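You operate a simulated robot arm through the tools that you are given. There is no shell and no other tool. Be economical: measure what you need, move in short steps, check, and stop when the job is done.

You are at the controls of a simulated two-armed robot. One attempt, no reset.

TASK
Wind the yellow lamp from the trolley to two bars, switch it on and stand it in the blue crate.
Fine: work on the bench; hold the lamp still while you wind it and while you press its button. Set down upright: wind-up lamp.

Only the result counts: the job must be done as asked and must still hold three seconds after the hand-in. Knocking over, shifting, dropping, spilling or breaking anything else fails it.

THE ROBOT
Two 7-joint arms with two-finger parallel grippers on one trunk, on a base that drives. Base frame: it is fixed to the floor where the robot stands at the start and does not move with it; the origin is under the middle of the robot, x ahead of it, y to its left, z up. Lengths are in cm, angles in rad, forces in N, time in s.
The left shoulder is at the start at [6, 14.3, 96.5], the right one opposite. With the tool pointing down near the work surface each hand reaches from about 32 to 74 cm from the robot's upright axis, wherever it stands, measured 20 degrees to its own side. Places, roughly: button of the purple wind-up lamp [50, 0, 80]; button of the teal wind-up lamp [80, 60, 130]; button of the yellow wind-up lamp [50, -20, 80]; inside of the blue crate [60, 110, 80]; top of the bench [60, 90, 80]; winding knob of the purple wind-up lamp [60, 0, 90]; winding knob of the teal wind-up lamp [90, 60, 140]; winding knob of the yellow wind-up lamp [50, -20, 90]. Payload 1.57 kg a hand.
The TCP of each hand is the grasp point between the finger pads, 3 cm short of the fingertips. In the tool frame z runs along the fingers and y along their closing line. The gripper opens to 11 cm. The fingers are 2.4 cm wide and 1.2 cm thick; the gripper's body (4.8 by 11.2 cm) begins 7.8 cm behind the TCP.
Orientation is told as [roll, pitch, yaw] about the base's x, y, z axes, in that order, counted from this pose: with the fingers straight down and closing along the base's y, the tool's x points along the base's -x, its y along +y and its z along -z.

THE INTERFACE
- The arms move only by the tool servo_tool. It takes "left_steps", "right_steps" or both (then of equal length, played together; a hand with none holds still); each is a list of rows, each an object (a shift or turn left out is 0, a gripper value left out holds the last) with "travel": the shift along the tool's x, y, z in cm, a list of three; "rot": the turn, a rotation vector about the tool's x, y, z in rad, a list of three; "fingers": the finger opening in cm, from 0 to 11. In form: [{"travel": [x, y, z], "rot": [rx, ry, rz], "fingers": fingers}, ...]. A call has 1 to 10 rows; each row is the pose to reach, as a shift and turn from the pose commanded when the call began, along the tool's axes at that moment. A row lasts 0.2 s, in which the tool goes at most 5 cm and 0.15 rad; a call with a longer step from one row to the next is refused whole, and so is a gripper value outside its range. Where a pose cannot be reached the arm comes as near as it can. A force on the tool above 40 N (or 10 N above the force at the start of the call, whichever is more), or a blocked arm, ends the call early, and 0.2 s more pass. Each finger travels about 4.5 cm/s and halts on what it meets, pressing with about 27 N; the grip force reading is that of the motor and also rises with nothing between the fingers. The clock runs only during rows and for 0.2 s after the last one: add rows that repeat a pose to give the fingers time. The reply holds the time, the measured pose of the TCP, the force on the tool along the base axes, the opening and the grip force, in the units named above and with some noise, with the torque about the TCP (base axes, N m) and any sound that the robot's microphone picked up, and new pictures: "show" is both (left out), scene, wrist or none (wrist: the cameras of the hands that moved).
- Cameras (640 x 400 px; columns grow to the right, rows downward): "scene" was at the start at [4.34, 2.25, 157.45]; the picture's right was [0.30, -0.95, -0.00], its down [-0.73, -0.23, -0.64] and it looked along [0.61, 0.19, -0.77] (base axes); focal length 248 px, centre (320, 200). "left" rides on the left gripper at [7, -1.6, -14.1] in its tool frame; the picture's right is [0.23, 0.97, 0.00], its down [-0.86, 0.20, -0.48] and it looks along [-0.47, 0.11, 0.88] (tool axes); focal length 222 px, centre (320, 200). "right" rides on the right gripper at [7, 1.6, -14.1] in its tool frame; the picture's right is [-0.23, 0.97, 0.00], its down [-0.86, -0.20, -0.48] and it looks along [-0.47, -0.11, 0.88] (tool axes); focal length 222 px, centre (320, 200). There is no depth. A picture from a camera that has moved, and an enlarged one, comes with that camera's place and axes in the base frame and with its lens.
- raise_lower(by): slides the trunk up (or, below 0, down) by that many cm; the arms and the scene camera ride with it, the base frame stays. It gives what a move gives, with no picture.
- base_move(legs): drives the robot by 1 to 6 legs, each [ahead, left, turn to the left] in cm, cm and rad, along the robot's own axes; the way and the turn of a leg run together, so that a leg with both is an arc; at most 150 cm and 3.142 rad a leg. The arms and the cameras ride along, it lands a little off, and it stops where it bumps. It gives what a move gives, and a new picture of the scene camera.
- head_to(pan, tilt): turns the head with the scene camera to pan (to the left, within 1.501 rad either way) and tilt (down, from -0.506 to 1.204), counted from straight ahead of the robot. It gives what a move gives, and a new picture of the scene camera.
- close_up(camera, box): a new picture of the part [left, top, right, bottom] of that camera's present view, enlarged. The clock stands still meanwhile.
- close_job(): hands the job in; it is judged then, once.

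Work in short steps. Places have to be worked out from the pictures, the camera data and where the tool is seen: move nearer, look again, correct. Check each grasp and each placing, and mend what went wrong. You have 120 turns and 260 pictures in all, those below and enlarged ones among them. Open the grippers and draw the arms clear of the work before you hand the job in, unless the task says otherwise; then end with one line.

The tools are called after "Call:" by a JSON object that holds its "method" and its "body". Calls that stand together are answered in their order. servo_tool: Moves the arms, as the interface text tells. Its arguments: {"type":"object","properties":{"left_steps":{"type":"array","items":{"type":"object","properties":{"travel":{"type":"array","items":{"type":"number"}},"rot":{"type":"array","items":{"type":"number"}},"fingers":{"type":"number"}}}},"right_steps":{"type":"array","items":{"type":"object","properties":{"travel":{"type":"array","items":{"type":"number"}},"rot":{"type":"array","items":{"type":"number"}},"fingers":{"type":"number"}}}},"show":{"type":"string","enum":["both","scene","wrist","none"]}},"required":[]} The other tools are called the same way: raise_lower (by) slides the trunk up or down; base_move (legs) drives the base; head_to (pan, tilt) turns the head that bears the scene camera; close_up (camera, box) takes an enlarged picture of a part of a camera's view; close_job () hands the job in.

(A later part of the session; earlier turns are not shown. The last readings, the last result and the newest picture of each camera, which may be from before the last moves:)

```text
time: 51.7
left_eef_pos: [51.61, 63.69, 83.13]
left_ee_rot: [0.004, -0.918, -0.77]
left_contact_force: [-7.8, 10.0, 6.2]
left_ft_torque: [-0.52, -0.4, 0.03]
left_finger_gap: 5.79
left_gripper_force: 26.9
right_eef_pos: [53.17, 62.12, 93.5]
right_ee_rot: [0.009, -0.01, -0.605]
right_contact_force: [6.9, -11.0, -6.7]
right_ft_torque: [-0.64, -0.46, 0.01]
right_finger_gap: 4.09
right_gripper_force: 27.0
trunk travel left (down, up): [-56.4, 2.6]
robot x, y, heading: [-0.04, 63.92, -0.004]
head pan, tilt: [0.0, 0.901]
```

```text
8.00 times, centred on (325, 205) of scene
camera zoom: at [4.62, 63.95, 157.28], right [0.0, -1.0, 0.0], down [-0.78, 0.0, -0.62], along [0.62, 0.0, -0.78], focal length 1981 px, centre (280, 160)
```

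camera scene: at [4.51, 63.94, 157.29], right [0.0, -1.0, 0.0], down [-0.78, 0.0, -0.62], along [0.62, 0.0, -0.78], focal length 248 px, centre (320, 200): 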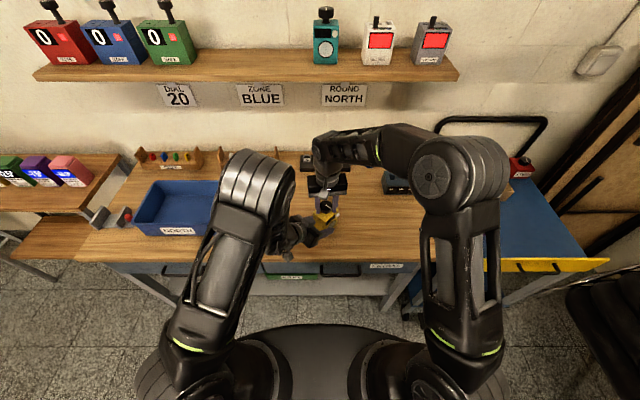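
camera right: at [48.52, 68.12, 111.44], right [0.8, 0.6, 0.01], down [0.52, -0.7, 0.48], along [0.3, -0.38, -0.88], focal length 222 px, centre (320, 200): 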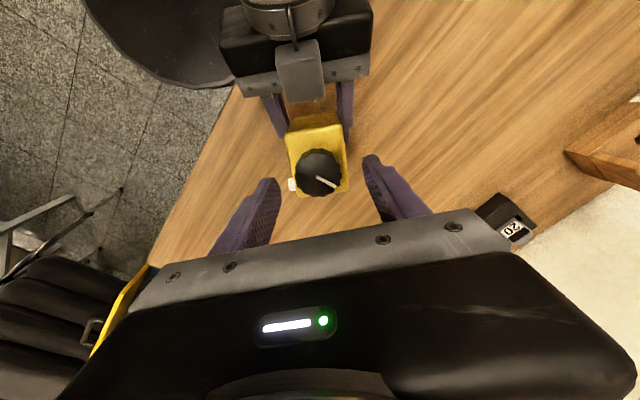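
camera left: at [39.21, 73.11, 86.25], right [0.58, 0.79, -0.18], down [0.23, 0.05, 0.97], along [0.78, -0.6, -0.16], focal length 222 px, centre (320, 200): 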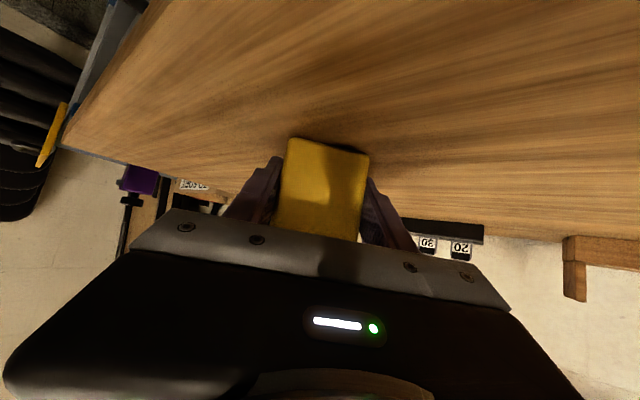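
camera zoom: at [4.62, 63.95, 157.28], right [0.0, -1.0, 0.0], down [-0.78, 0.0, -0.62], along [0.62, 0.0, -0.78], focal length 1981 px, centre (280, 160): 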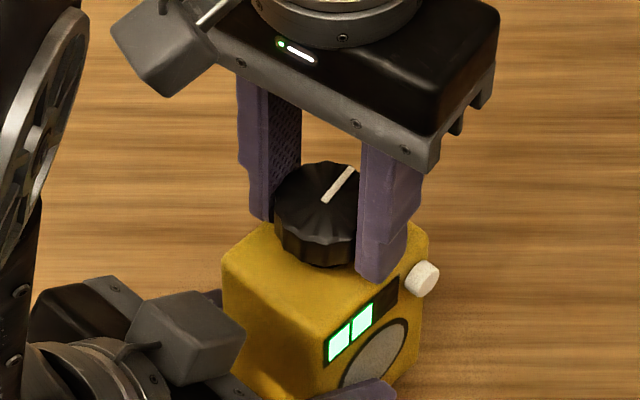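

Two bars are lit, so I stop winding. I release the knob, raise, move to the front of the lamp with fingers closed, ready to press the button at about [52.6, 57.5, 88].

Call:
{"method": "servo_tool", "body": {"right_steps": [{"fingers": 5.5}, {"fingers": 7}, {"travel": [0, 0, -3.5]}, {"travel": [0, 0, -7]}, {"travel": [-0.5, -4, -7], "rot": [0, 0, 0.08]}, {"travel": [-1.36, -8.9, -7], "rot": [0, 0, 0.165], "fingers": 3}, {"travel": [-1.36, -8.9, -7], "rot": [0, 0, 0.165], "fingers": 0}, {"travel": [-1.36, -8.9, -7], "rot": [0, 0, 0.165], "fingers": 0}, {"travel": [-1.36, -8.9, -7], "rot": [0, 0, 0.165], "fingers": 0}]}}

Call:
{"method": "close_up", "body": {"camera": "scene", "box": [290, 180, 360, 230]}}

Call:
{"method": "close_up", "body": {"camera": "right", "box": [240, 100, 400, 220]}}

```text
time: 53.7
left_eef_pos: [51.63, 63.57, 83.15]
left_ee_rot: [0.005, -0.919, -0.771]
left_contact_force: [-0.8, -0.2, -1.6]
left_ft_torque: [0.01, 0.04, -0.04]
left_finger_gap: 5.78
left_gripper_force: 26.9
right_eef_pos: [49.27, 54.28, 100.5]
right_ee_rot: [0.012, -0.005, -0.766]
right_contact_force: [-0.4, 0.0, 0.2]
right_ft_torque: [-0.01, 0.01, 0.0]
right_finger_gap: 0.0
right_gripper_force: 8.9
trunk travel left (down, up): [-56.4, 2.6]
robot x, y, heading: [0.35, 63.92, -0.002]
head pan, tilt: [0.0, 0.901]
camera scene: at [4.63, 63.97, 157.28], right [0.0, -1.0, 0.0], down [-0.78, 0.0, -0.62], along [0.62, 0.0, -0.78], focal length 248 px, centre (320, 200)
camera right: at [45.22, 60.08, 114.65], right [0.84, 0.54, 0.01], down [0.47, -0.74, 0.48], along [0.27, -0.4, -0.88], focal length 222 px, centre (320, 200)
```

scene: 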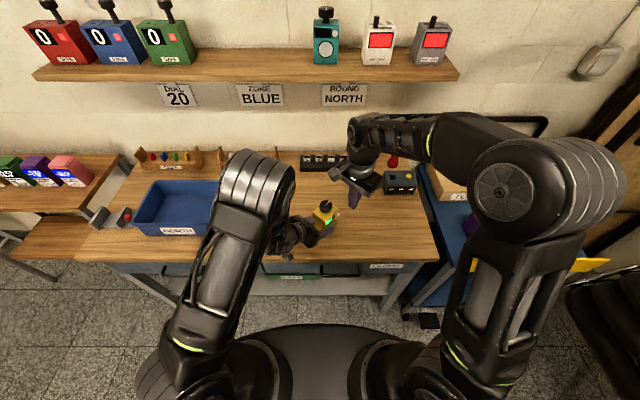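
right: 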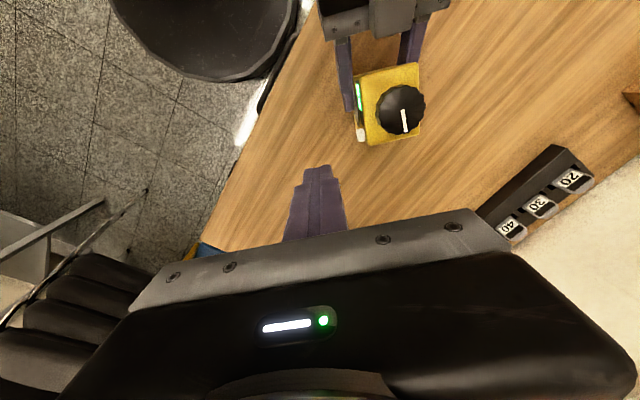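

```text
8.00 times, centred on (325, 205) of scene
camera zoom: at [4.63, 63.97, 157.28], right [0.0, -1.0, 0.0], down [-0.78, 0.0, -0.62], along [0.62, 0.0, -0.78], focal length 1981 px, centre (280, 160)
```

zoom: 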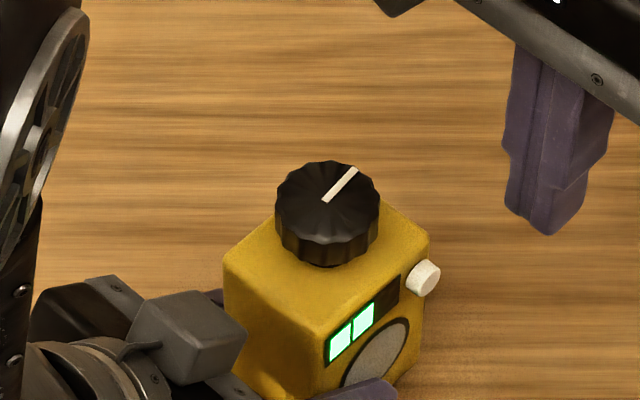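

```text
3.33 times, centred on (320, 160) of right
camera zoom: at [45.22, 60.08, 114.65], right [0.84, 0.54, 0.01], down [0.47, -0.74, 0.48], along [0.27, -0.4, -0.88], focal length 740 px, centre (320, 333)
```

zoom: 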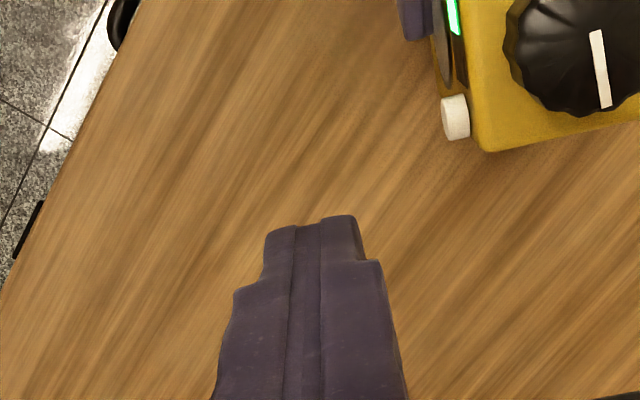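

Button centre at about [52.4, 57.9, 89.1], about 4.8 ahead of the TCP along tool y. I descend to TCP z≈90.6 and advance 2 cm.

Call:
{"method": "servo_tool", "body": {"right_steps": [{"travel": [0.25, 0, 4.9]}, {"travel": [0.25, 0, 9.8]}, {"travel": [0.25, 0, 9.8]}, {"travel": [0.25, 1, 9.8]}, {"travel": [0.25, 2, 9.8]}, {"travel": [0.25, 2, 9.8]}], "show": "wrist"}}

Call:
{"method": "close_up", "body": {"camera": "scene", "box": [290, 180, 360, 230]}}

```text
time: 55.1
left_eef_pos: [51.56, 63.58, 83.17]
left_ee_rot: [0.003, -0.921, -0.772]
left_contact_force: [1.4, 1.0, -1.2]
left_ft_torque: [0.04, 0.04, -0.01]
left_finger_gap: 5.79
left_gripper_force: 26.8
right_eef_pos: [50.43, 55.8, 90.66]
right_ee_rot: [0.011, -0.005, -0.767]
right_contact_force: [0.6, 0.5, 0.1]
right_ft_torque: [-0.03, -0.02, 0.01]
right_finger_gap: 0.0
right_gripper_force: 21.2
trunk travel left (down, up): [-56.4, 2.6]
robot x, y, heading: [-0.34, 63.98, -0.0]
head pan, tilt: [0.0, 0.901]
camera right: at [46.42, 61.7, 104.82], right [0.84, 0.54, 0.01], down [0.47, -0.74, 0.48], along [0.27, -0.4, -0.88], focal length 222 px, centre (320, 200)
```

right: 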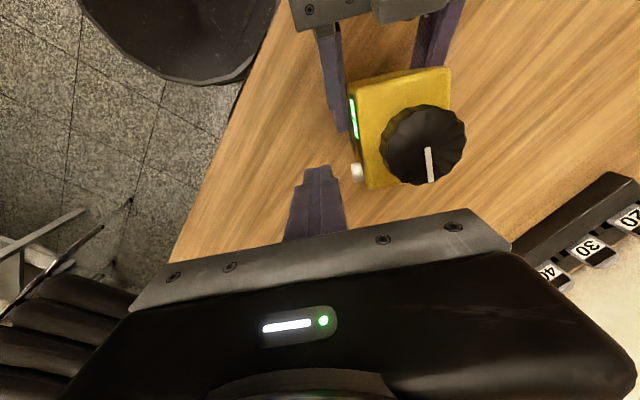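

```text
8.00 times, centred on (325, 205) of scene
camera zoom: at [4.62, 63.95, 157.28], right [0.0, -1.0, 0.0], down [-0.78, 0.0, -0.62], along [0.62, 0.0, -0.78], focal length 1981 px, centre (280, 160)
```

zoom: 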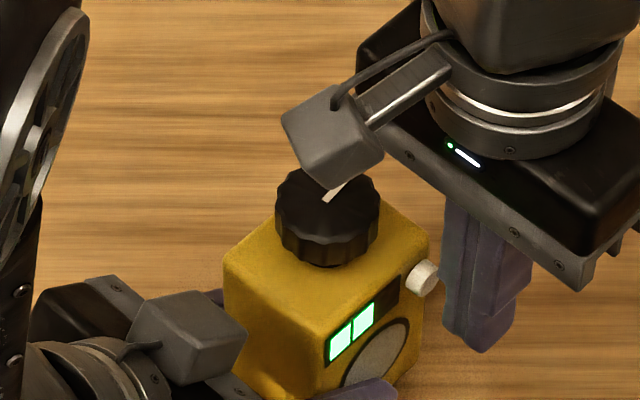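

Aligned with the button, gap roughly 1 cm. I advance slowly by 1.1 and read the force.

Call:
{"method": "servo_tool", "body": {"right_steps": [{"travel": [0, 0.4, 0]}, {"travel": [0, 0.8, 0]}, {"travel": [0, 1.1, 0]}, {"travel": [0, 1.1, 0]}], "show": "wrist"}}

Call:
{"method": "close_up", "body": {"camera": "scene", "box": [290, 180, 360, 230]}}

```text
time: 56.1
left_eef_pos: [51.51, 63.62, 83.18]
left_ee_rot: [0.004, -0.919, -0.772]
left_contact_force: [-0.3, -0.5, -1.4]
left_ft_torque: [0.03, 0.04, 0.01]
left_finger_gap: 5.75
left_gripper_force: 26.9
right_eef_pos: [51.11, 56.58, 90.78]
right_ee_rot: [0.009, -0.003, -0.767]
right_contact_force: [-0.6, 0.1, 0.2]
right_ft_torque: [0.03, 0.0, 0.0]
right_finger_gap: 0.01
right_gripper_force: 21.4
trunk travel left (down, up): [-56.4, 2.6]
robot x, y, heading: [0.14, 64.14, -0.002]
head pan, tilt: [0.0, 0.901]
camera right: at [47.2, 62.44, 104.81], right [0.84, 0.54, 0.01], down [0.47, -0.74, 0.48], along [0.27, -0.4, -0.88], focal length 222 px, centre (320, 200)
```

right: 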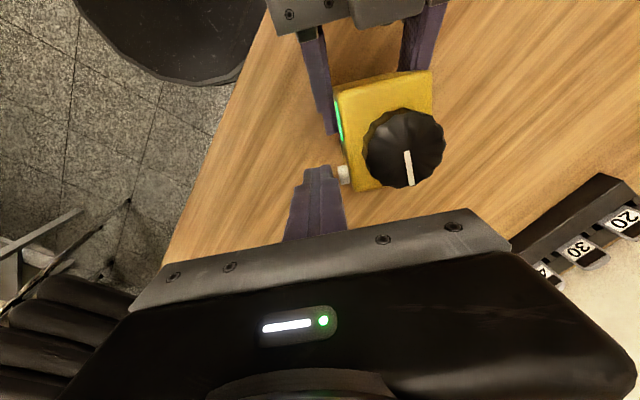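

```text
8.00 times, centred on (325, 205) of scene
camera zoom: at [4.62, 63.95, 157.28], right [0.0, -1.0, 0.0], down [-0.78, 0.0, -0.62], along [0.62, 0.0, -0.78], focal length 1981 px, centre (280, 160)
```

zoom: 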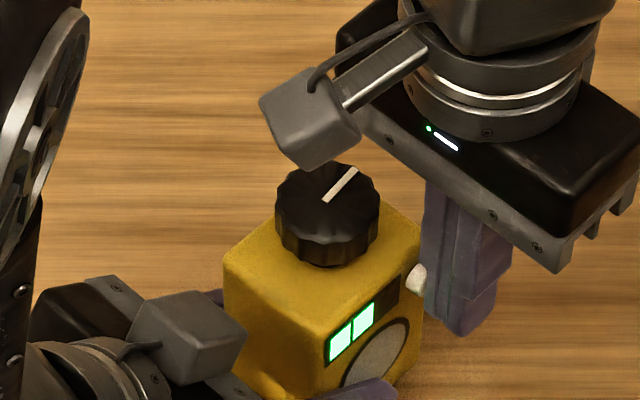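

Nearly touching. Advance another 0.5 in small steps.

Call:
{"method": "servo_tool", "body": {"right_steps": [{"travel": [0, 0.15, 0]}, {"travel": [0, 0.3, 0]}, {"travel": [0, 0.45, 0]}, {"travel": [0, 0.6, 0]}], "show": "none"}}

Call:
{"method": "close_up", "body": {"camera": "scene", "box": [290, 180, 360, 230]}}

```text
time: 57.1
left_eef_pos: [51.69, 63.65, 83.24]
left_ee_rot: [0.003, -0.921, -0.771]
left_contact_force: [0.2, -0.3, -1.5]
left_ft_torque: [-0.01, 0.01, 0.0]
left_finger_gap: 5.77
left_gripper_force: 27.4
right_eef_pos: [51.69, 56.93, 90.76]
right_ee_rot: [0.012, -0.007, -0.767]
right_contact_force: [-0.1, -0.3, 0.9]
right_ft_torque: [0.02, 0.0, -0.04]
right_finger_gap: 0.03
right_gripper_force: 20.5
trunk travel left (down, up): [-56.4, 2.6]
robot x, y, heading: [0.05, 64.24, -0.004]
head pan, tilt: [0.0, 0.901]
```

```text
8.00 times, centred on (325, 205) of scene
camera zoom: at [4.63, 63.96, 157.28], right [0.0, -1.0, 0.0], down [-0.78, 0.0, -0.62], along [0.62, 0.0, -0.78], focal length 1981 px, centre (280, 160)
```

zoom: 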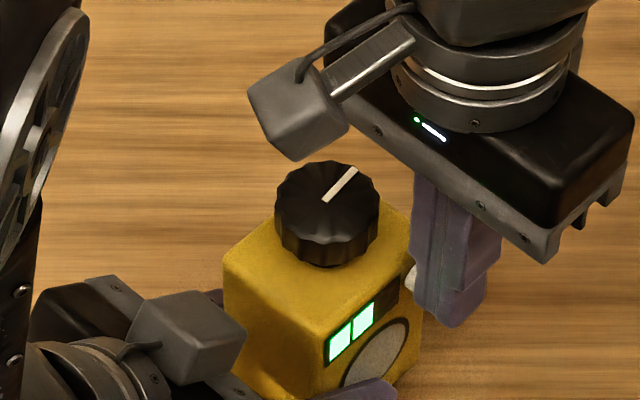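

No contact force yet. Continue 0.5.

Call:
{"method": "servo_tool", "body": {"right_steps": [{"travel": [0, 0.15, 0]}, {"travel": [0, 0.3, 0]}, {"travel": [0, 0.4, 0]}, {"travel": [0, 0.5, 0]}], "show": "wrist"}}

Call:
{"method": "close_up", "body": {"camera": "scene", "box": [290, 180, 360, 230]}}

```text
time: 58.1
left_eef_pos: [51.58, 63.61, 83.19]
left_ee_rot: [0.004, -0.918, -0.77]
left_contact_force: [2.0, 2.6, -2.3]
left_ft_torque: [-0.03, 0.09, 0.11]
left_finger_gap: 5.8
left_gripper_force: 27.2
right_eef_pos: [51.86, 57.3, 90.68]
right_ee_rot: [0.01, -0.006, -0.767]
right_contact_force: [-1.4, -1.8, 0.2]
right_ft_torque: [-0.02, 0.02, 0.04]
right_finger_gap: 0.03
right_gripper_force: 21.1
trunk travel left (down, up): [-56.4, 2.6]
robot x, y, heading: [-0.03, 63.36, 0.005]
head pan, tilt: [0.0, 0.901]
heard: click
camera right: at [47.91, 63.2, 104.75], right [0.84, 0.54, 0.01], down [0.47, -0.74, 0.48], along [0.27, -0.4, -0.88], focal length 222 px, centre (320, 200)
```

right: 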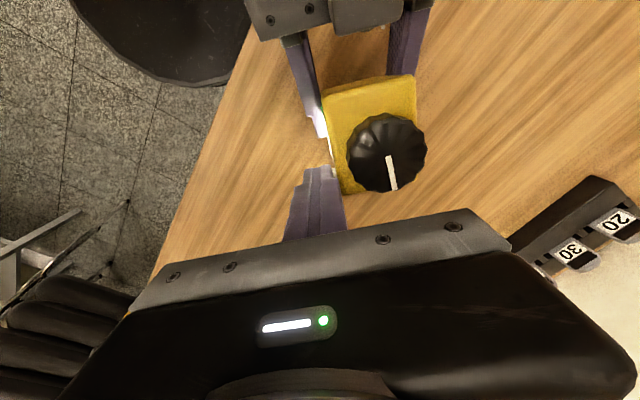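

```text
8.00 times, centred on (325, 205) of scene
camera zoom: at [4.62, 63.95, 157.28], right [0.0, -1.0, 0.0], down [-0.78, 0.0, -0.62], along [0.62, 0.0, -0.78], focal length 1981 px, centre (280, 160)
```

zoom: 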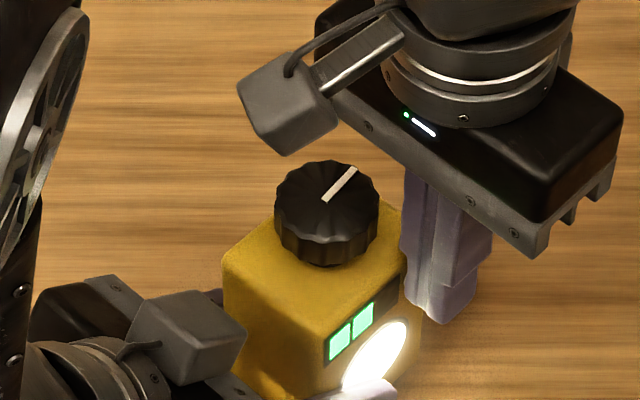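

Click heard, the light is on and two bars show. I retract the right hand backward and up.

Call:
{"method": "servo_tool", "body": {"right_steps": [{"travel": [0, -1.5, 0]}, {"travel": [0, -4, 0]}, {"travel": [0, -6, -3]}, {"travel": [0, -6, -7.5]}, {"travel": [0, -6, -12]}, {"travel": [0, -6, -12], "fingers": 11}, {"travel": [0, -6, -12], "fingers": 11}]}}

Call:
{"method": "close_up", "body": {"camera": "scene", "box": [290, 180, 360, 230]}}

```text
time: 59.7
left_eef_pos: [51.63, 63.55, 83.34]
left_ee_rot: [0.004, -0.919, -0.771]
left_contact_force: [0.1, -0.2, -1.4]
left_ft_torque: [0.05, 0.01, 0.03]
left_finger_gap: 5.76
left_gripper_force: 27.7
right_eef_pos: [47.93, 52.95, 103.02]
right_ee_rot: [0.009, -0.005, -0.766]
right_contact_force: [-0.7, 0.4, 0.4]
right_ft_torque: [0.03, 0.02, -0.02]
right_finger_gap: 4.97
right_gripper_force: 0.0
trunk travel left (down, up): [-56.4, 2.6]
robot x, y, heading: [-0.39, 64.2, 0.002]
head pan, tilt: [0.0, 0.901]
camera scene: at [4.6, 63.95, 157.28], right [0.0, -1.0, 0.0], down [-0.78, 0.0, -0.62], along [0.62, 0.0, -0.78], focal length 248 px, centre (320, 200)
camera right: at [43.89, 58.86, 117.01], right [0.84, 0.54, 0.01], down [0.47, -0.74, 0.48], along [0.27, -0.4, -0.88], focal length 222 px, centre (320, 200)
```

scene: 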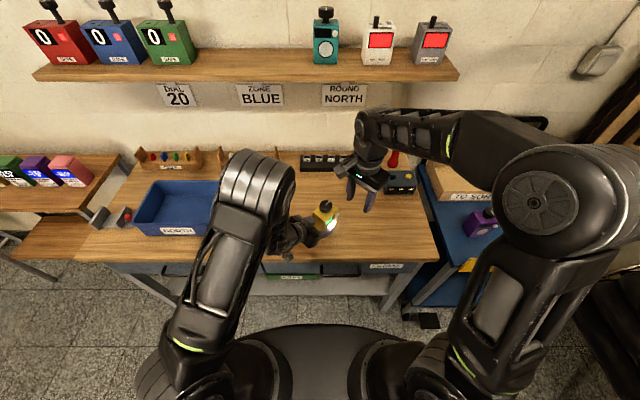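
right: 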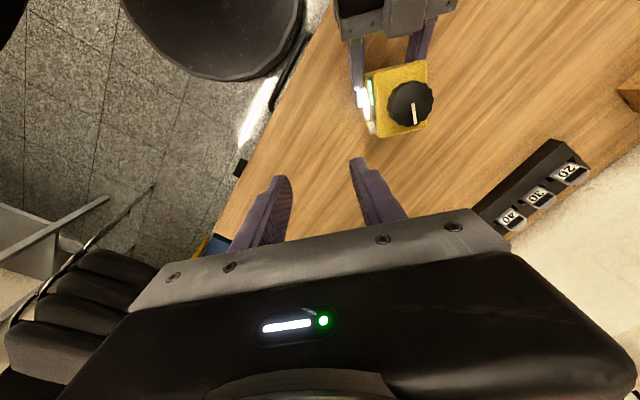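

```text
8.00 times, centred on (325, 205) of scene
camera zoom: at [4.6, 63.95, 157.28], right [0.0, -1.0, 0.0], down [-0.78, 0.0, -0.62], along [0.62, 0.0, -0.78], focal length 1981 px, centre (280, 160)
```

zoom: 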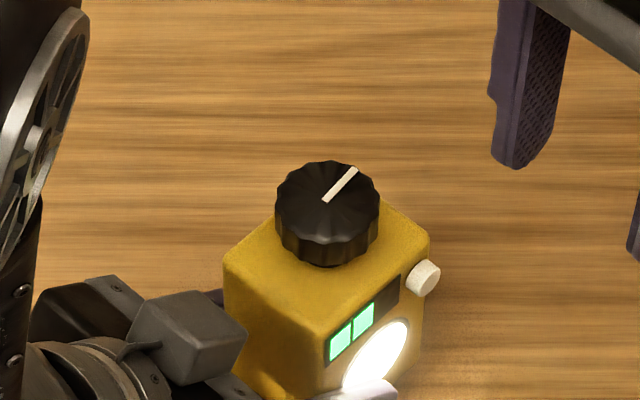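

Lamp on, two bars. Now the left hand opens and withdraws along its fingers.

Call:
{"method": "servo_tool", "body": {"left_steps": [{"fingers": 7}, {"fingers": 9}, {"fingers": 11}, {"fingers": 11}, {"travel": [0, 0, -3]}, {"travel": [0, 0, -7]}, {"travel": [0, 0, -11]}, {"travel": [0, 0, -15]}, {"travel": [-3, 0, -18]}, {"travel": [-6, 0, -20]}]}}

Call:
{"method": "close_up", "body": {"camera": "scene", "box": [290, 180, 360, 230]}}

```text
time: 61.9
left_eef_pos: [45.04, 72.27, 100.12]
left_ee_rot: [-0.001, -0.919, -0.769]
left_contact_force: [-0.2, 0.6, -0.9]
left_ft_torque: [-0.05, 0.03, -0.01]
left_finger_gap: 11.01
left_gripper_force: 0.0
left hand out of reach, approached as far as the arm can: row 8, 9, 10
right_eef_pos: [47.85, 53.04, 103.02]
right_ee_rot: [0.012, -0.007, -0.766]
right_contact_force: [-0.1, -0.7, 0.3]
right_ft_torque: [-0.03, -0.02, 0.01]
right_finger_gap: 10.99
right_gripper_force: 0.0
trunk travel left (down, up): [-56.4, 2.6]
robot x, y, heading: [0.16, 64.09, -0.002]
head pan, tilt: [0.0, 0.901]
camera scene: at [4.52, 64.16, 157.28], right [0.0, -1.0, 0.0], down [-0.78, 0.0, -0.62], along [0.62, 0.0, -0.78], focal length 248 px, centre (320, 200)
camera left: at [32.71, 81.86, 103.17], right [0.58, 0.8, -0.18], down [0.24, 0.05, 0.97], along [0.78, -0.6, -0.16], focal length 222 px, centre (320, 200)
```

scene: 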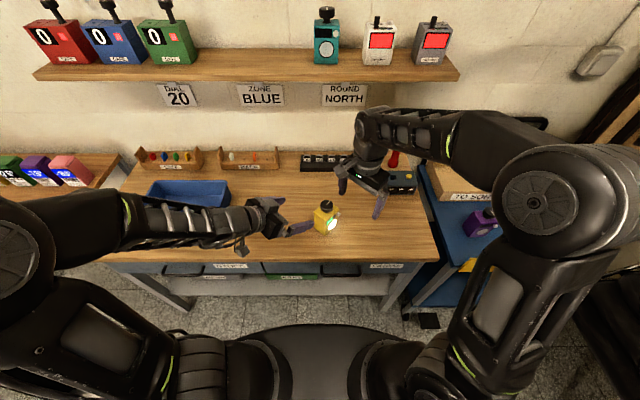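
left: 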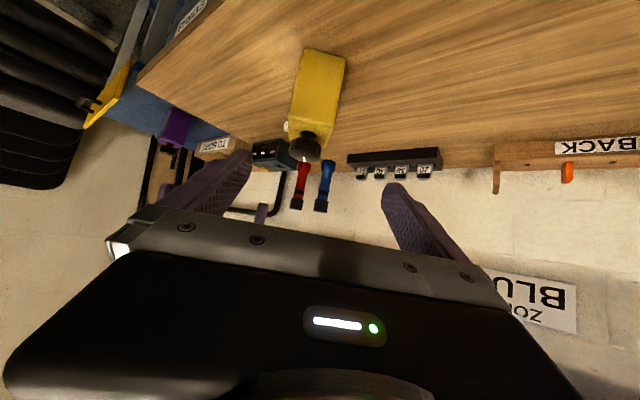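

```text
8.00 times, centred on (325, 205) of scene
camera zoom: at [4.52, 64.16, 157.28], right [0.0, -1.0, 0.0], down [-0.78, 0.0, -0.62], along [0.62, 0.0, -0.78], focal length 1981 px, centre (280, 160)
```

zoom: 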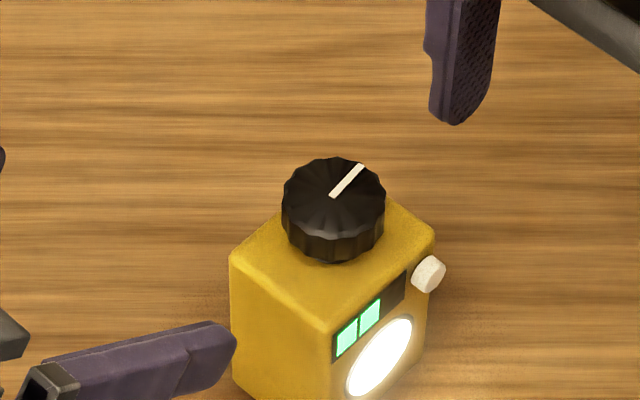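

Lamp stands on its own, lit. I raise the left hand back to pointing down while rotating the right hand in place for the top grasp.

Call:
{"method": "servo_tool", "body": {"left_steps": [{"travel": [-1.5, 0, -1], "rot": [0, 0.1, 0]}, {"travel": [-3, 0, -2], "rot": [0, 0.2, 0]}, {"travel": [-4.5, 0, -3], "rot": [0, 0.3, 0]}, {"travel": [-6, 0, -4], "rot": [0, 0.4, 0]}, {"travel": [-7.5, 0, -5], "rot": [0, 0.5, 0]}, {"travel": [-9, 0, -6], "rot": [0, 0.6, 0]}, {"travel": [-10, 2, -7], "rot": [0, 0.7, 0]}, {"travel": [-11, 4, -8], "rot": [0, 0.8, 0]}, {"travel": [-11, 6, -8.5], "rot": [0, 0.92, 0]}, {"travel": [-11, 6, -8.5], "rot": [0, 0.92, 0]}], "right_steps": [{"rot": [0, 0, -0.14]}, {"rot": [0, 0, -0.28]}, {"rot": [0, 0, -0.42]}, {"rot": [0, 0, -0.57]}, {"rot": [0, 0, -0.72]}, {"rot": [0, 0, -0.87]}, {"rot": [0, 0, -1.02]}, {"rot": [0, 0, -1.17]}, {"rot": [0, 0, -1.32]}, {"rot": [0, 0, -1.46]}]}}

Call:
{"method": "close_up", "body": {"camera": "right", "box": [240, 30, 480, 210]}}

```text
time: 64.1
left_eef_pos: [49.35, 76.54, 114.39]
left_ee_rot: [0.002, 0.0, -0.769]
left_contact_force: [-0.4, -0.2, -0.2]
left_ft_torque: [0.0, 0.01, -0.01]
left_finger_gap: 11.0
left_gripper_force: 0.0
left hand out of reach, approached as far as the arm can: row 1, 2
right_eef_pos: [47.71, 52.98, 102.8]
right_ee_rot: [-0.004, -0.012, 0.698]
right_contact_force: [0.5, 0.4, -0.6]
right_ft_torque: [0.06, -0.03, -0.04]
right_finger_gap: 11.0
right_gripper_force: 0.1
trunk travel left (down, up): [-56.4, 2.6]
robot x, y, heading: [0.07, 64.0, 0.0]
head pan, tilt: [0.0, 0.901]
camera scene: at [4.55, 64.01, 157.28], right [0.0, -1.0, 0.0], down [-0.78, 0.0, -0.62], along [0.62, 0.0, -0.78], focal length 248 px, centre (320, 200)
camera right: at [41.18, 49.61, 116.68], right [-0.45, 0.89, 0.0], down [0.78, 0.39, 0.49], along [0.44, 0.22, -0.87], focal length 222 px, centre (320, 200)
camera left: at [43.14, 80.19, 128.46], right [0.51, 0.86, 0.0], down [0.75, -0.45, 0.48], along [0.41, -0.24, -0.88], focal length 222 px, centre (320, 200)
```

scene: 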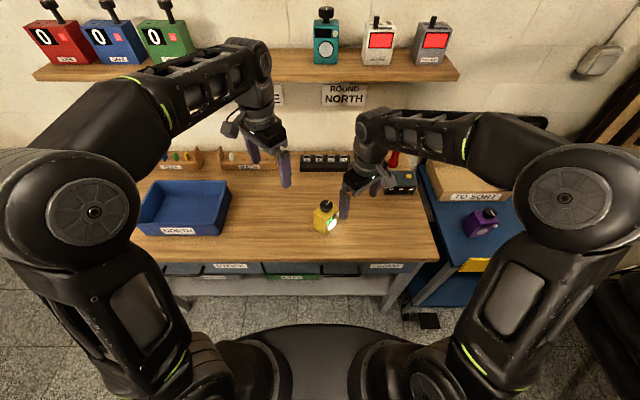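
right: 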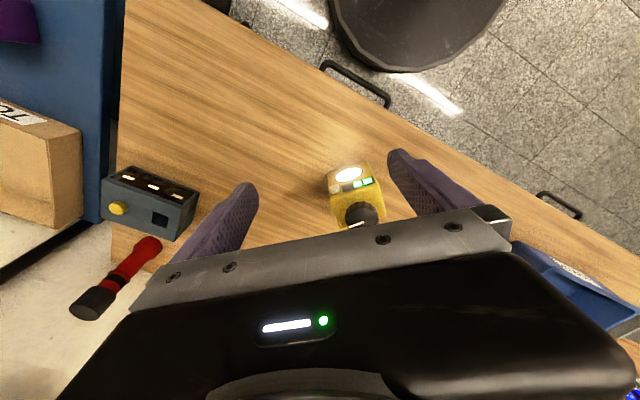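
left: 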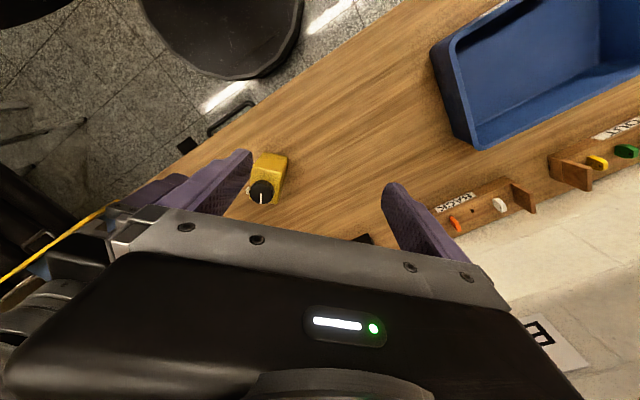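

```text
2.22 times, centred on (360, 120) of right
camera zoom: at [41.18, 49.61, 116.68], right [-0.45, 0.89, 0.0], down [0.78, 0.39, 0.49], along [0.44, 0.22, -0.87], focal length 494 px, centre (231, 378)
```

zoom: 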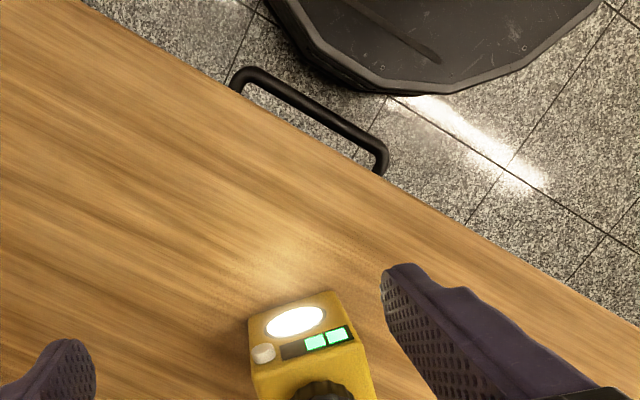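

I move the right hand above the lamp with yaw about 0.79.

Call:
{"method": "servo_tool", "body": {"right_steps": [{"travel": [-4.5, 1.7, 0], "rot": [0, 0, -0.05]}, {"travel": [-9, 3.2, 0], "rot": [0, 0, -0.09]}, {"travel": [-9.9, 3.4, 0], "rot": [0, 0, -0.09]}, {"travel": [-9.9, 3.4, 3], "rot": [0, 0, -0.09]}, {"travel": [-9.9, 3.4, 3], "rot": [0, 0, -0.09]}], "show": "wrist"}}

Call:
{"method": "close_up", "body": {"camera": "right", "box": [240, 80, 400, 200]}}

```text
time: 65.3
left_eef_pos: [49.41, 76.51, 114.19]
left_ee_rot: [0.004, 0.0, -0.768]
left_contact_force: [-0.4, 0.2, -0.3]
left_ft_torque: [0.02, -0.06, -0.01]
left_finger_gap: 11.0
left_gripper_force: 0.2
right_eef_pos: [53.38, 61.95, 99.8]
right_ee_rot: [-0.008, -0.01, 0.782]
right_contact_force: [0.0, -0.4, -1.1]
right_ft_torque: [0.02, -0.01, 0.0]
right_finger_gap: 11.0
right_gripper_force: 0.1
trunk travel left (down, up): [-56.4, 2.6]
robot x, y, heading: [0.11, 64.58, -0.006]
head pan, tilt: [0.0, 0.901]
camera right: at [47.07, 58.07, 113.71], right [-0.53, 0.85, 0.0], down [0.74, 0.46, 0.49], along [0.42, 0.26, -0.87], focal length 222 px, centre (320, 200)
```

right: 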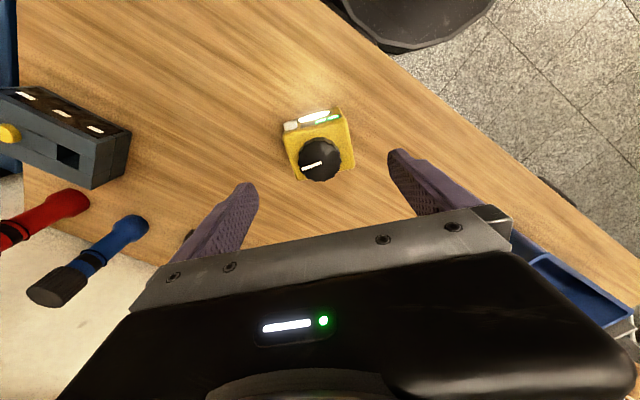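

```text
3.33 times, centred on (320, 140) of right
camera zoom: at [47.07, 58.07, 113.71], right [-0.53, 0.85, 0.0], down [0.74, 0.46, 0.49], along [0.42, 0.26, -0.87], focal length 740 px, centre (320, 400)
```

zoom: 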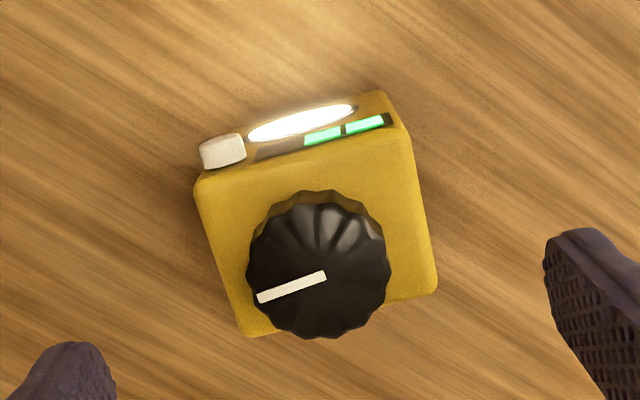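

Aligned. I descend 13.4 and grip the body sides, staying clear of the knob.

Call:
{"method": "servo_tool", "body": {"right_steps": [{"travel": [0.3, 0, 4.5]}, {"travel": [0.3, 0, 9]}, {"travel": [0.3, 0, 13.4]}, {"travel": [0.3, 0, 13.4], "fingers": 8}, {"travel": [0.3, 0, 13.4], "fingers": 6}, {"travel": [0.3, 0, 13.4], "fingers": 4}, {"travel": [0.3, 0, 13.4], "fingers": 4}, {"travel": [0.3, 0, 11.4], "fingers": 4}, {"travel": [0.3, 0, 8], "fingers": 4}, {"travel": [0.3, 0, 8], "fingers": 4}]}}

Call:
{"method": "close_up", "body": {"camera": "scene", "box": [270, 150, 380, 240]}}

```text
time: 67.5
left_eef_pos: [49.54, 76.42, 114.26]
left_ee_rot: [0.002, 0.0, -0.768]
left_contact_force: [-0.2, 0.8, -0.1]
left_ft_torque: [-0.03, -0.01, 0.0]
left_finger_gap: 11.0
left_gripper_force: 0.0
right_eef_pos: [53.07, 61.53, 91.66]
right_ee_rot: [-0.005, -0.01, 0.782]
right_contact_force: [0.4, 0.2, -1.1]
right_ft_torque: [-0.01, 0.04, 0.01]
right_finger_gap: 7.18
right_gripper_force: 27.3
trunk travel left (down, up): [-56.4, 2.6]
robot x, y, heading: [0.18, 64.32, -0.001]
head pan, tilt: [0.0, 0.901]
camera scene: at [4.66, 63.96, 157.28], right [0.0, -1.0, 0.0], down [-0.78, 0.0, -0.62], along [0.62, 0.0, -0.78], focal length 248 px, centre (320, 200)
camera right: at [46.77, 57.79, 105.74], right [-0.53, 0.85, 0.0], down [0.74, 0.46, 0.49], along [0.42, 0.26, -0.87], focal length 222 px, centre (320, 200)
```

scene: 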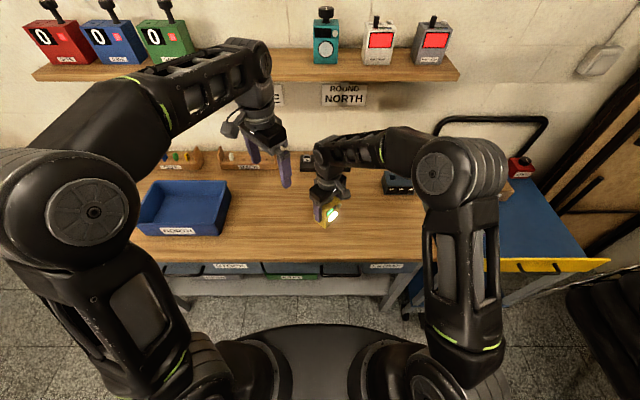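
right: 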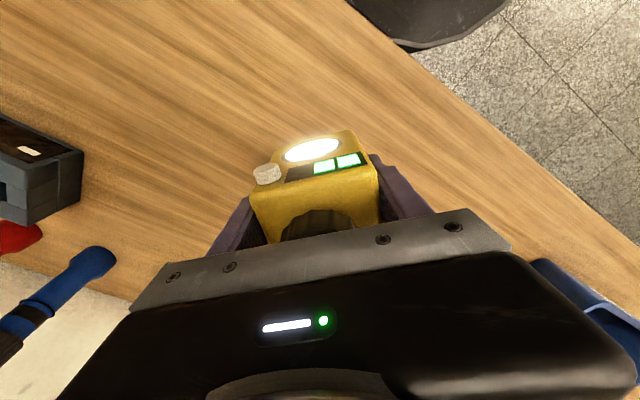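

```text
4.44 times, centred on (325, 195) of scene
camera zoom: at [4.66, 63.96, 157.28], right [0.0, -1.0, 0.0], down [-0.78, 0.0, -0.62], along [0.62, 0.0, -0.78], focal length 1101 px, centre (298, 222)
```

zoom: 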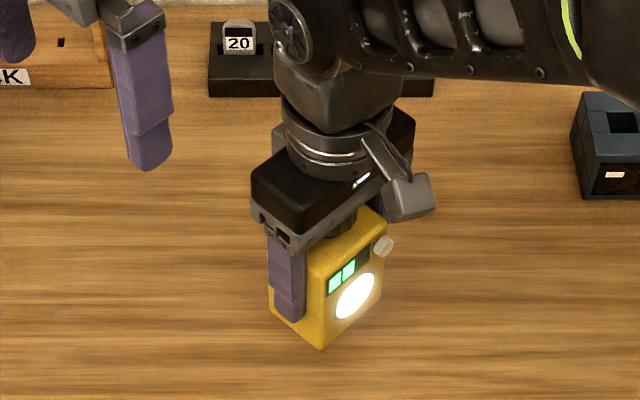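

Held and still lit. I lift high and yaw back to 0 before driving.

Call:
{"method": "servo_tool", "body": {"right_steps": [{"travel": [0, 0, -3]}, {"travel": [0, 0, -7], "rot": [0, 0, 0.12]}, {"travel": [0, 0, -11], "rot": [0, 0, 0.25]}, {"travel": [0, 0, -15], "rot": [0, 0, 0.38]}, {"travel": [0, 0, -15], "rot": [0, 0, 0.51]}, {"travel": [0, 0, -15], "rot": [0, 0, 0.65]}, {"travel": [0, 0, -15], "rot": [0, 0, 0.78]}, {"travel": [0, 0, -15], "rot": [0, 0, 0.78]}], "show": "none"}}

Call:
{"method": "base_move", "body": {"legs": [[0, 48, 0]]}}

```text
time: 69.3
left_eef_pos: [49.4, 76.53, 114.34]
left_ee_rot: [0.002, 0.0, -0.769]
left_contact_force: [0.3, -0.5, -0.8]
left_ft_torque: [0.0, -0.02, 0.0]
left_finger_gap: 11.01
left_gripper_force: 0.1
right_eef_pos: [52.91, 61.7, 106.77]
right_ee_rot: [0.005, -0.013, 0.003]
right_contact_force: [-0.2, -0.5, -1.9]
right_ft_torque: [0.0, -0.02, 0.0]
right_finger_gap: 7.19
right_gripper_force: 27.0
trunk travel left (down, up): [-56.4, 2.6]
robot x, y, heading: [0.26, 64.2, 0.001]
head pan, tilt: [0.0, 0.901]
```

```text
time: 72.1
left_eef_pos: [49.42, 124.68, 114.36]
left_ee_rot: [0.003, 0.0, -0.768]
left_contact_force: [-0.5, 0.5, 1.0]
left_ft_torque: [-0.05, -0.01, -0.05]
left_finger_gap: 10.97
left_gripper_force: 0.1
right_eef_pos: [52.83, 109.87, 106.82]
right_ee_rot: [0.005, -0.012, 0.006]
right_contact_force: [-0.1, -0.2, -1.8]
right_ft_torque: [-0.02, 0.0, -0.01]
right_finger_gap: 7.19
right_gripper_force: 27.0
trunk travel left (down, up): [-56.4, 2.6]
robot x, y, heading: [0.04, 112.33, 0.004]
head pan, tilt: [0.0, 0.901]
camera scene: at [4.63, 112.12, 157.28], right [0.0, -1.0, 0.0], down [-0.78, 0.0, -0.62], along [0.62, 0.0, -0.78], focal length 248 px, centre (320, 200)
```

scene: 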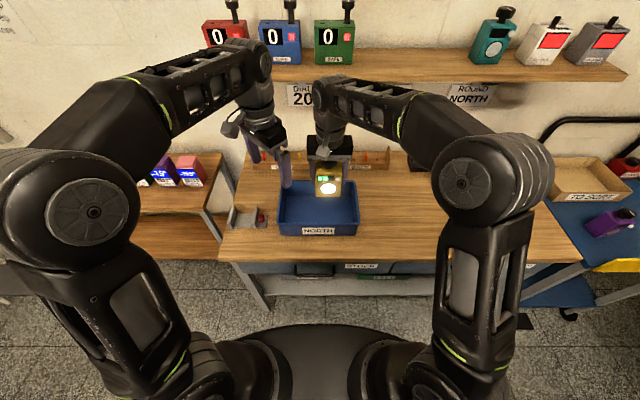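

The crate lies right below. I take enlarged views to find its inner floor and rim.

Call:
{"method": "close_up", "body": {"camera": "scene", "box": [250, 140, 390, 250]}}

Call:
{"method": "close_up", "body": {"camera": "right", "box": [0, 0, 640, 400]}}

Call:
{"method": "close_up", "body": {"camera": "left", "box": [0, 0, 640, 400]}}

```text
3.64 times, centred on (320, 195) of scene
camera zoom: at [4.63, 112.12, 157.28], right [0.0, -1.0, 0.0], down [-0.78, 0.0, -0.62], along [0.62, 0.0, -0.78], focal length 901 px, centre (320, 218)
```

zoom: 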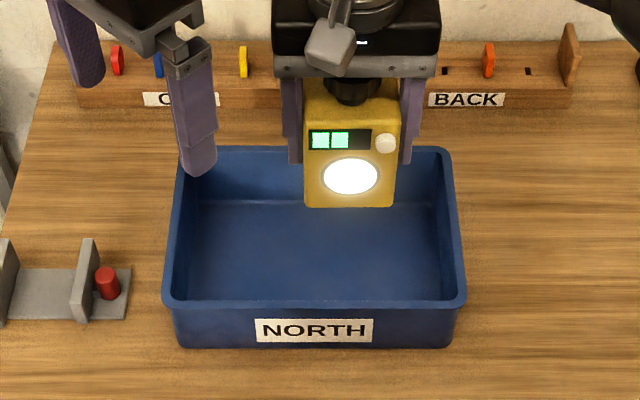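

```text
1.00 times, centred on (320, 200) of right (not enlarged: the box is as wide or as high as the picture)
camera zoom: at [45.8, 111.4, 120.82], right [0.22, 0.97, 0.01], down [0.85, -0.2, 0.49], along [0.48, -0.1, -0.87], focal length 222 px, centre (320, 200)
```

zoom: 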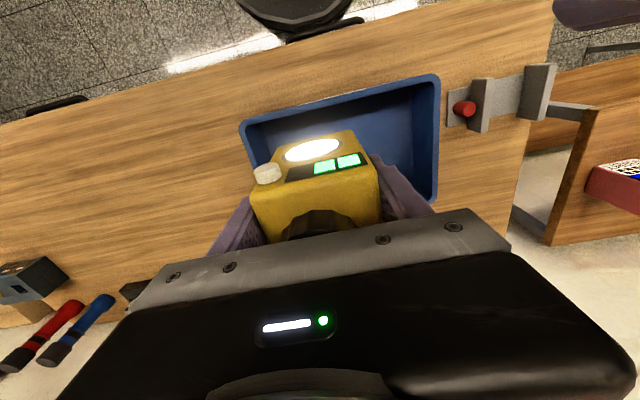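

```text
1.00 times, centred on (320, 200) of left (not enlarged: the box is as wide or as high as the picture)
camera zoom: at [43.17, 128.33, 128.41], right [0.51, 0.86, 0.0], down [0.75, -0.45, 0.48], along [0.41, -0.24, -0.88], focal length 222 px, centre (320, 200)
```

zoom: 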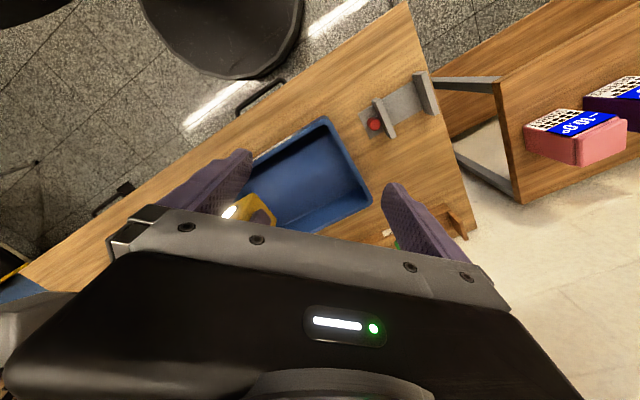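

Crate interior is about x 50.5–67, y 100–125.5, rim z≈89. I move over [58.2, 111] and lower to TCP z≈90 (about 3 above floor contact).

Call:
{"method": "servo_tool", "body": {"right_steps": [{"travel": [-2.7, 0.6, 0]}, {"travel": [-5.4, 1.2, 0]}, {"travel": [-5.4, 1.2, 0]}, {"travel": [-5.4, 1.2, 4]}, {"travel": [-5.4, 1.2, 8]}, {"travel": [-5.4, 1.2, 12]}, {"travel": [-5.4, 1.2, 15]}, {"travel": [-5.4, 1.2, 16.8]}, {"travel": [-5.4, 1.2, 16.8]}]}}

Call:
{"method": "close_up", "body": {"camera": "scene", "box": [250, 140, 390, 250]}}

```text
time: 74.1
left_eef_pos: [49.47, 124.48, 114.3]
left_ee_rot: [0.001, 0.001, -0.767]
left_contact_force: [0.3, 0.2, 0.0]
left_ft_torque: [-0.01, 0.03, 0.01]
left_finger_gap: 11.01
left_gripper_force: 0.0
right_eef_pos: [58.42, 111.07, 90.07]
right_ee_rot: [0.003, -0.011, 0.006]
right_contact_force: [0.5, -0.9, -1.1]
right_ft_torque: [0.02, 0.03, -0.01]
right_finger_gap: 7.17
right_gripper_force: 26.9
trunk travel left (down, up): [-56.4, 2.6]
robot x, y, heading: [0.04, 112.17, 0.004]
head pan, tilt: [0.0, 0.901]
camera scene: at [4.62, 112.04, 157.28], right [0.0, -1.0, 0.0], down [-0.78, 0.0, -0.62], along [0.62, 0.0, -0.78], focal length 248 px, centre (320, 200)
camera right: at [51.36, 112.59, 103.98], right [0.22, 0.97, 0.01], down [0.85, -0.2, 0.49], along [0.48, -0.1, -0.87], focal length 222 px, centre (320, 200)
```

scene: 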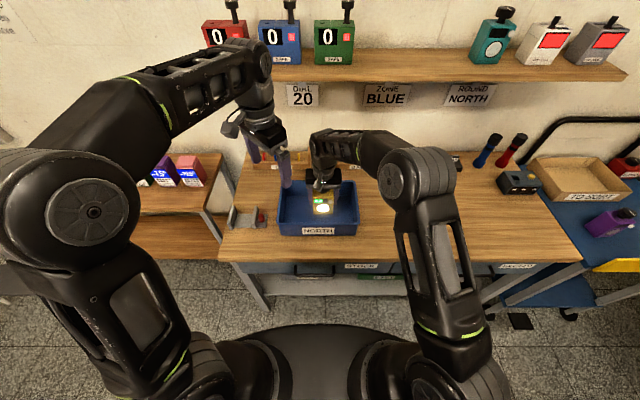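
right: 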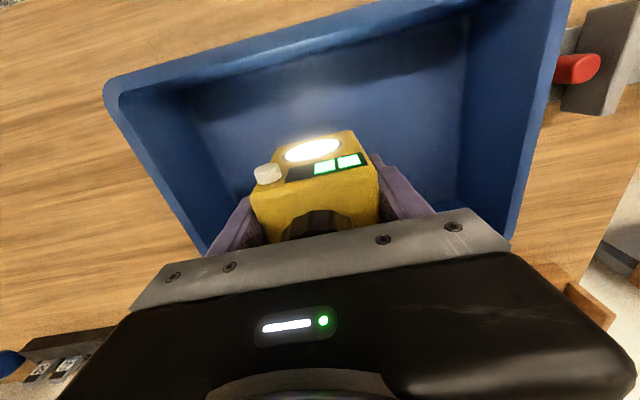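

```text
3.64 times, centred on (320, 195) of scene
camera zoom: at [4.62, 112.04, 157.28], right [0.0, -1.0, 0.0], down [-0.78, 0.0, -0.62], along [0.62, 0.0, -0.78], focal length 901 px, centre (320, 218)
```

zoom: 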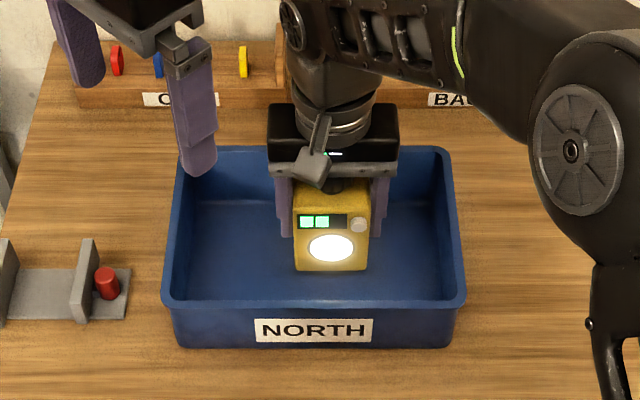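

The lamp hangs inside the crate. I lower in small steps until it touches.

Call:
{"method": "servo_tool", "body": {"right_steps": [{"travel": [0, 0, 1]}, {"travel": [0, 0, 1.8]}, {"travel": [0, 0, 2.2]}, {"travel": [0, 0, 2.4]}, {"travel": [0, 0, 2.4]}], "show": "none"}}

```text
time: 75.3
left_eef_pos: [49.51, 124.65, 114.21]
left_ee_rot: [0.002, 0.0, -0.765]
left_contact_force: [-1.2, 0.1, -0.8]
left_ft_torque: [0.0, 0.02, 0.0]
left_finger_gap: 11.01
left_gripper_force: 0.1
right_eef_pos: [58.61, 111.03, 87.67]
right_ee_rot: [0.003, -0.011, 0.006]
right_contact_force: [-0.1, 0.0, -1.1]
right_ft_torque: [0.0, 0.03, -0.01]
right_finger_gap: 7.17
right_gripper_force: 27.0
trunk travel left (down, up): [-56.4, 2.6]
robot x, y, heading: [0.07, 112.19, -0.001]
head pan, tilt: [0.0, 0.901]
```

No contact yet at 87.67; lower by further small steps.

Call:
{"method": "servo_tool", "body": {"right_steps": [{"travel": [0, 0, 0.2]}, {"travel": [0, 0, 0.4]}, {"travel": [0, 0, 0.5]}, {"travel": [0, 0, 0.5]}], "show": "none"}}

```text
time: 76.3
left_eef_pos: [49.5, 124.6, 114.32]
left_ee_rot: [0.0, -0.002, -0.766]
left_contact_force: [1.3, -0.6, 1.0]
left_ft_torque: [-0.01, -0.02, -0.02]
left_finger_gap: 11.0
left_gripper_force: 0.0
right_eef_pos: [58.45, 111.01, 87.29]
right_ee_rot: [0.003, -0.013, 0.005]
right_contact_force: [-0.1, 0.0, -1.2]
right_ft_torque: [0.03, 0.01, 0.0]
right_finger_gap: 7.19
right_gripper_force: 27.0
trunk travel left (down, up): [-56.4, 2.6]
robot x, y, heading: [0.02, 112.13, 0.003]
head pan, tilt: [0.0, 0.901]
```

Call:
{"method": "servo_tool", "body": {"right_steps": [{"travel": [0, 0, 0.2]}, {"travel": [0, 0, 0.4]}, {"travel": [0, 0, 0.4]}], "show": "none"}}

```text
time: 77.1
left_eef_pos: [49.39, 124.62, 114.29]
left_ee_rot: [0.001, 0.0, -0.767]
left_contact_force: [0.1, 0.9, 0.0]
left_ft_torque: [-0.01, -0.07, 0.01]
left_finger_gap: 11.03
left_gripper_force: 0.0
right_eef_pos: [58.54, 111.14, 86.82]
right_ee_rot: [0.003, -0.013, 0.004]
right_contact_force: [-0.4, 0.1, -1.8]
right_ft_torque: [-0.02, 0.01, -0.03]
right_finger_gap: 7.17
right_gripper_force: 27.2
trunk travel left (down, up): [-56.4, 2.6]
robot x, y, heading: [-0.05, 111.88, 0.001]
head pan, tilt: [0.0, 0.901]
```

Still no touch at 86.8; the bench grip was at about 86.4, so contact should be near. One more small step.

Call:
{"method": "servo_tool", "body": {"right_steps": [{"travel": [0, 0, 0.15]}, {"travel": [0, 0, 0.3]}, {"travel": [0, 0, 0.3]}], "show": "none"}}

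Call:
{"method": "close_up", "body": {"camera": "scene", "box": [280, 170, 370, 240]}}

```text
time: 77.9
left_eef_pos: [49.25, 124.57, 114.31]
left_ee_rot: [0.004, -0.003, -0.769]
left_contact_force: [-0.4, -0.5, 0.0]
left_ft_torque: [0.04, 0.0, -0.02]
left_finger_gap: 11.01
left_gripper_force: 0.1
right_eef_pos: [58.61, 111.12, 86.7]
right_ee_rot: [0.006, -0.018, 0.004]
right_contact_force: [2.3, -2.1, 20.8]
right_ft_torque: [-0.77, 0.18, 0.14]
right_finger_gap: 7.21
right_gripper_force: 27.2
trunk travel left (down, up): [-56.4, 2.6]
robot x, y, heading: [0.26, 111.95, -0.002]
head pan, tilt: [0.0, 0.901]
```

```text
5.71 times, centred on (325, 205) of scene
camera zoom: at [4.44, 112.03, 157.31], right [0.0, -1.0, 0.0], down [-0.78, 0.0, -0.62], along [0.62, 0.0, -0.78], focal length 1415 px, centre (291, 171)
```

zoom: 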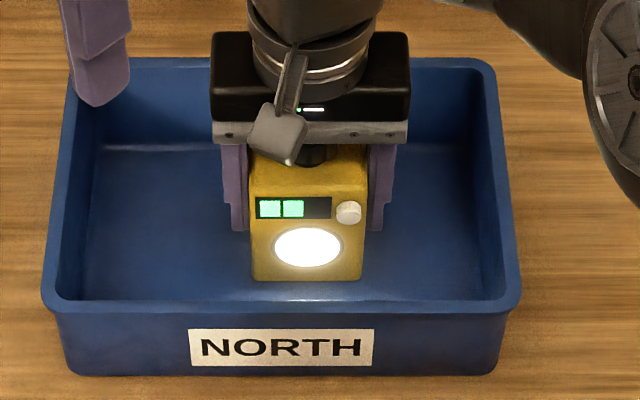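

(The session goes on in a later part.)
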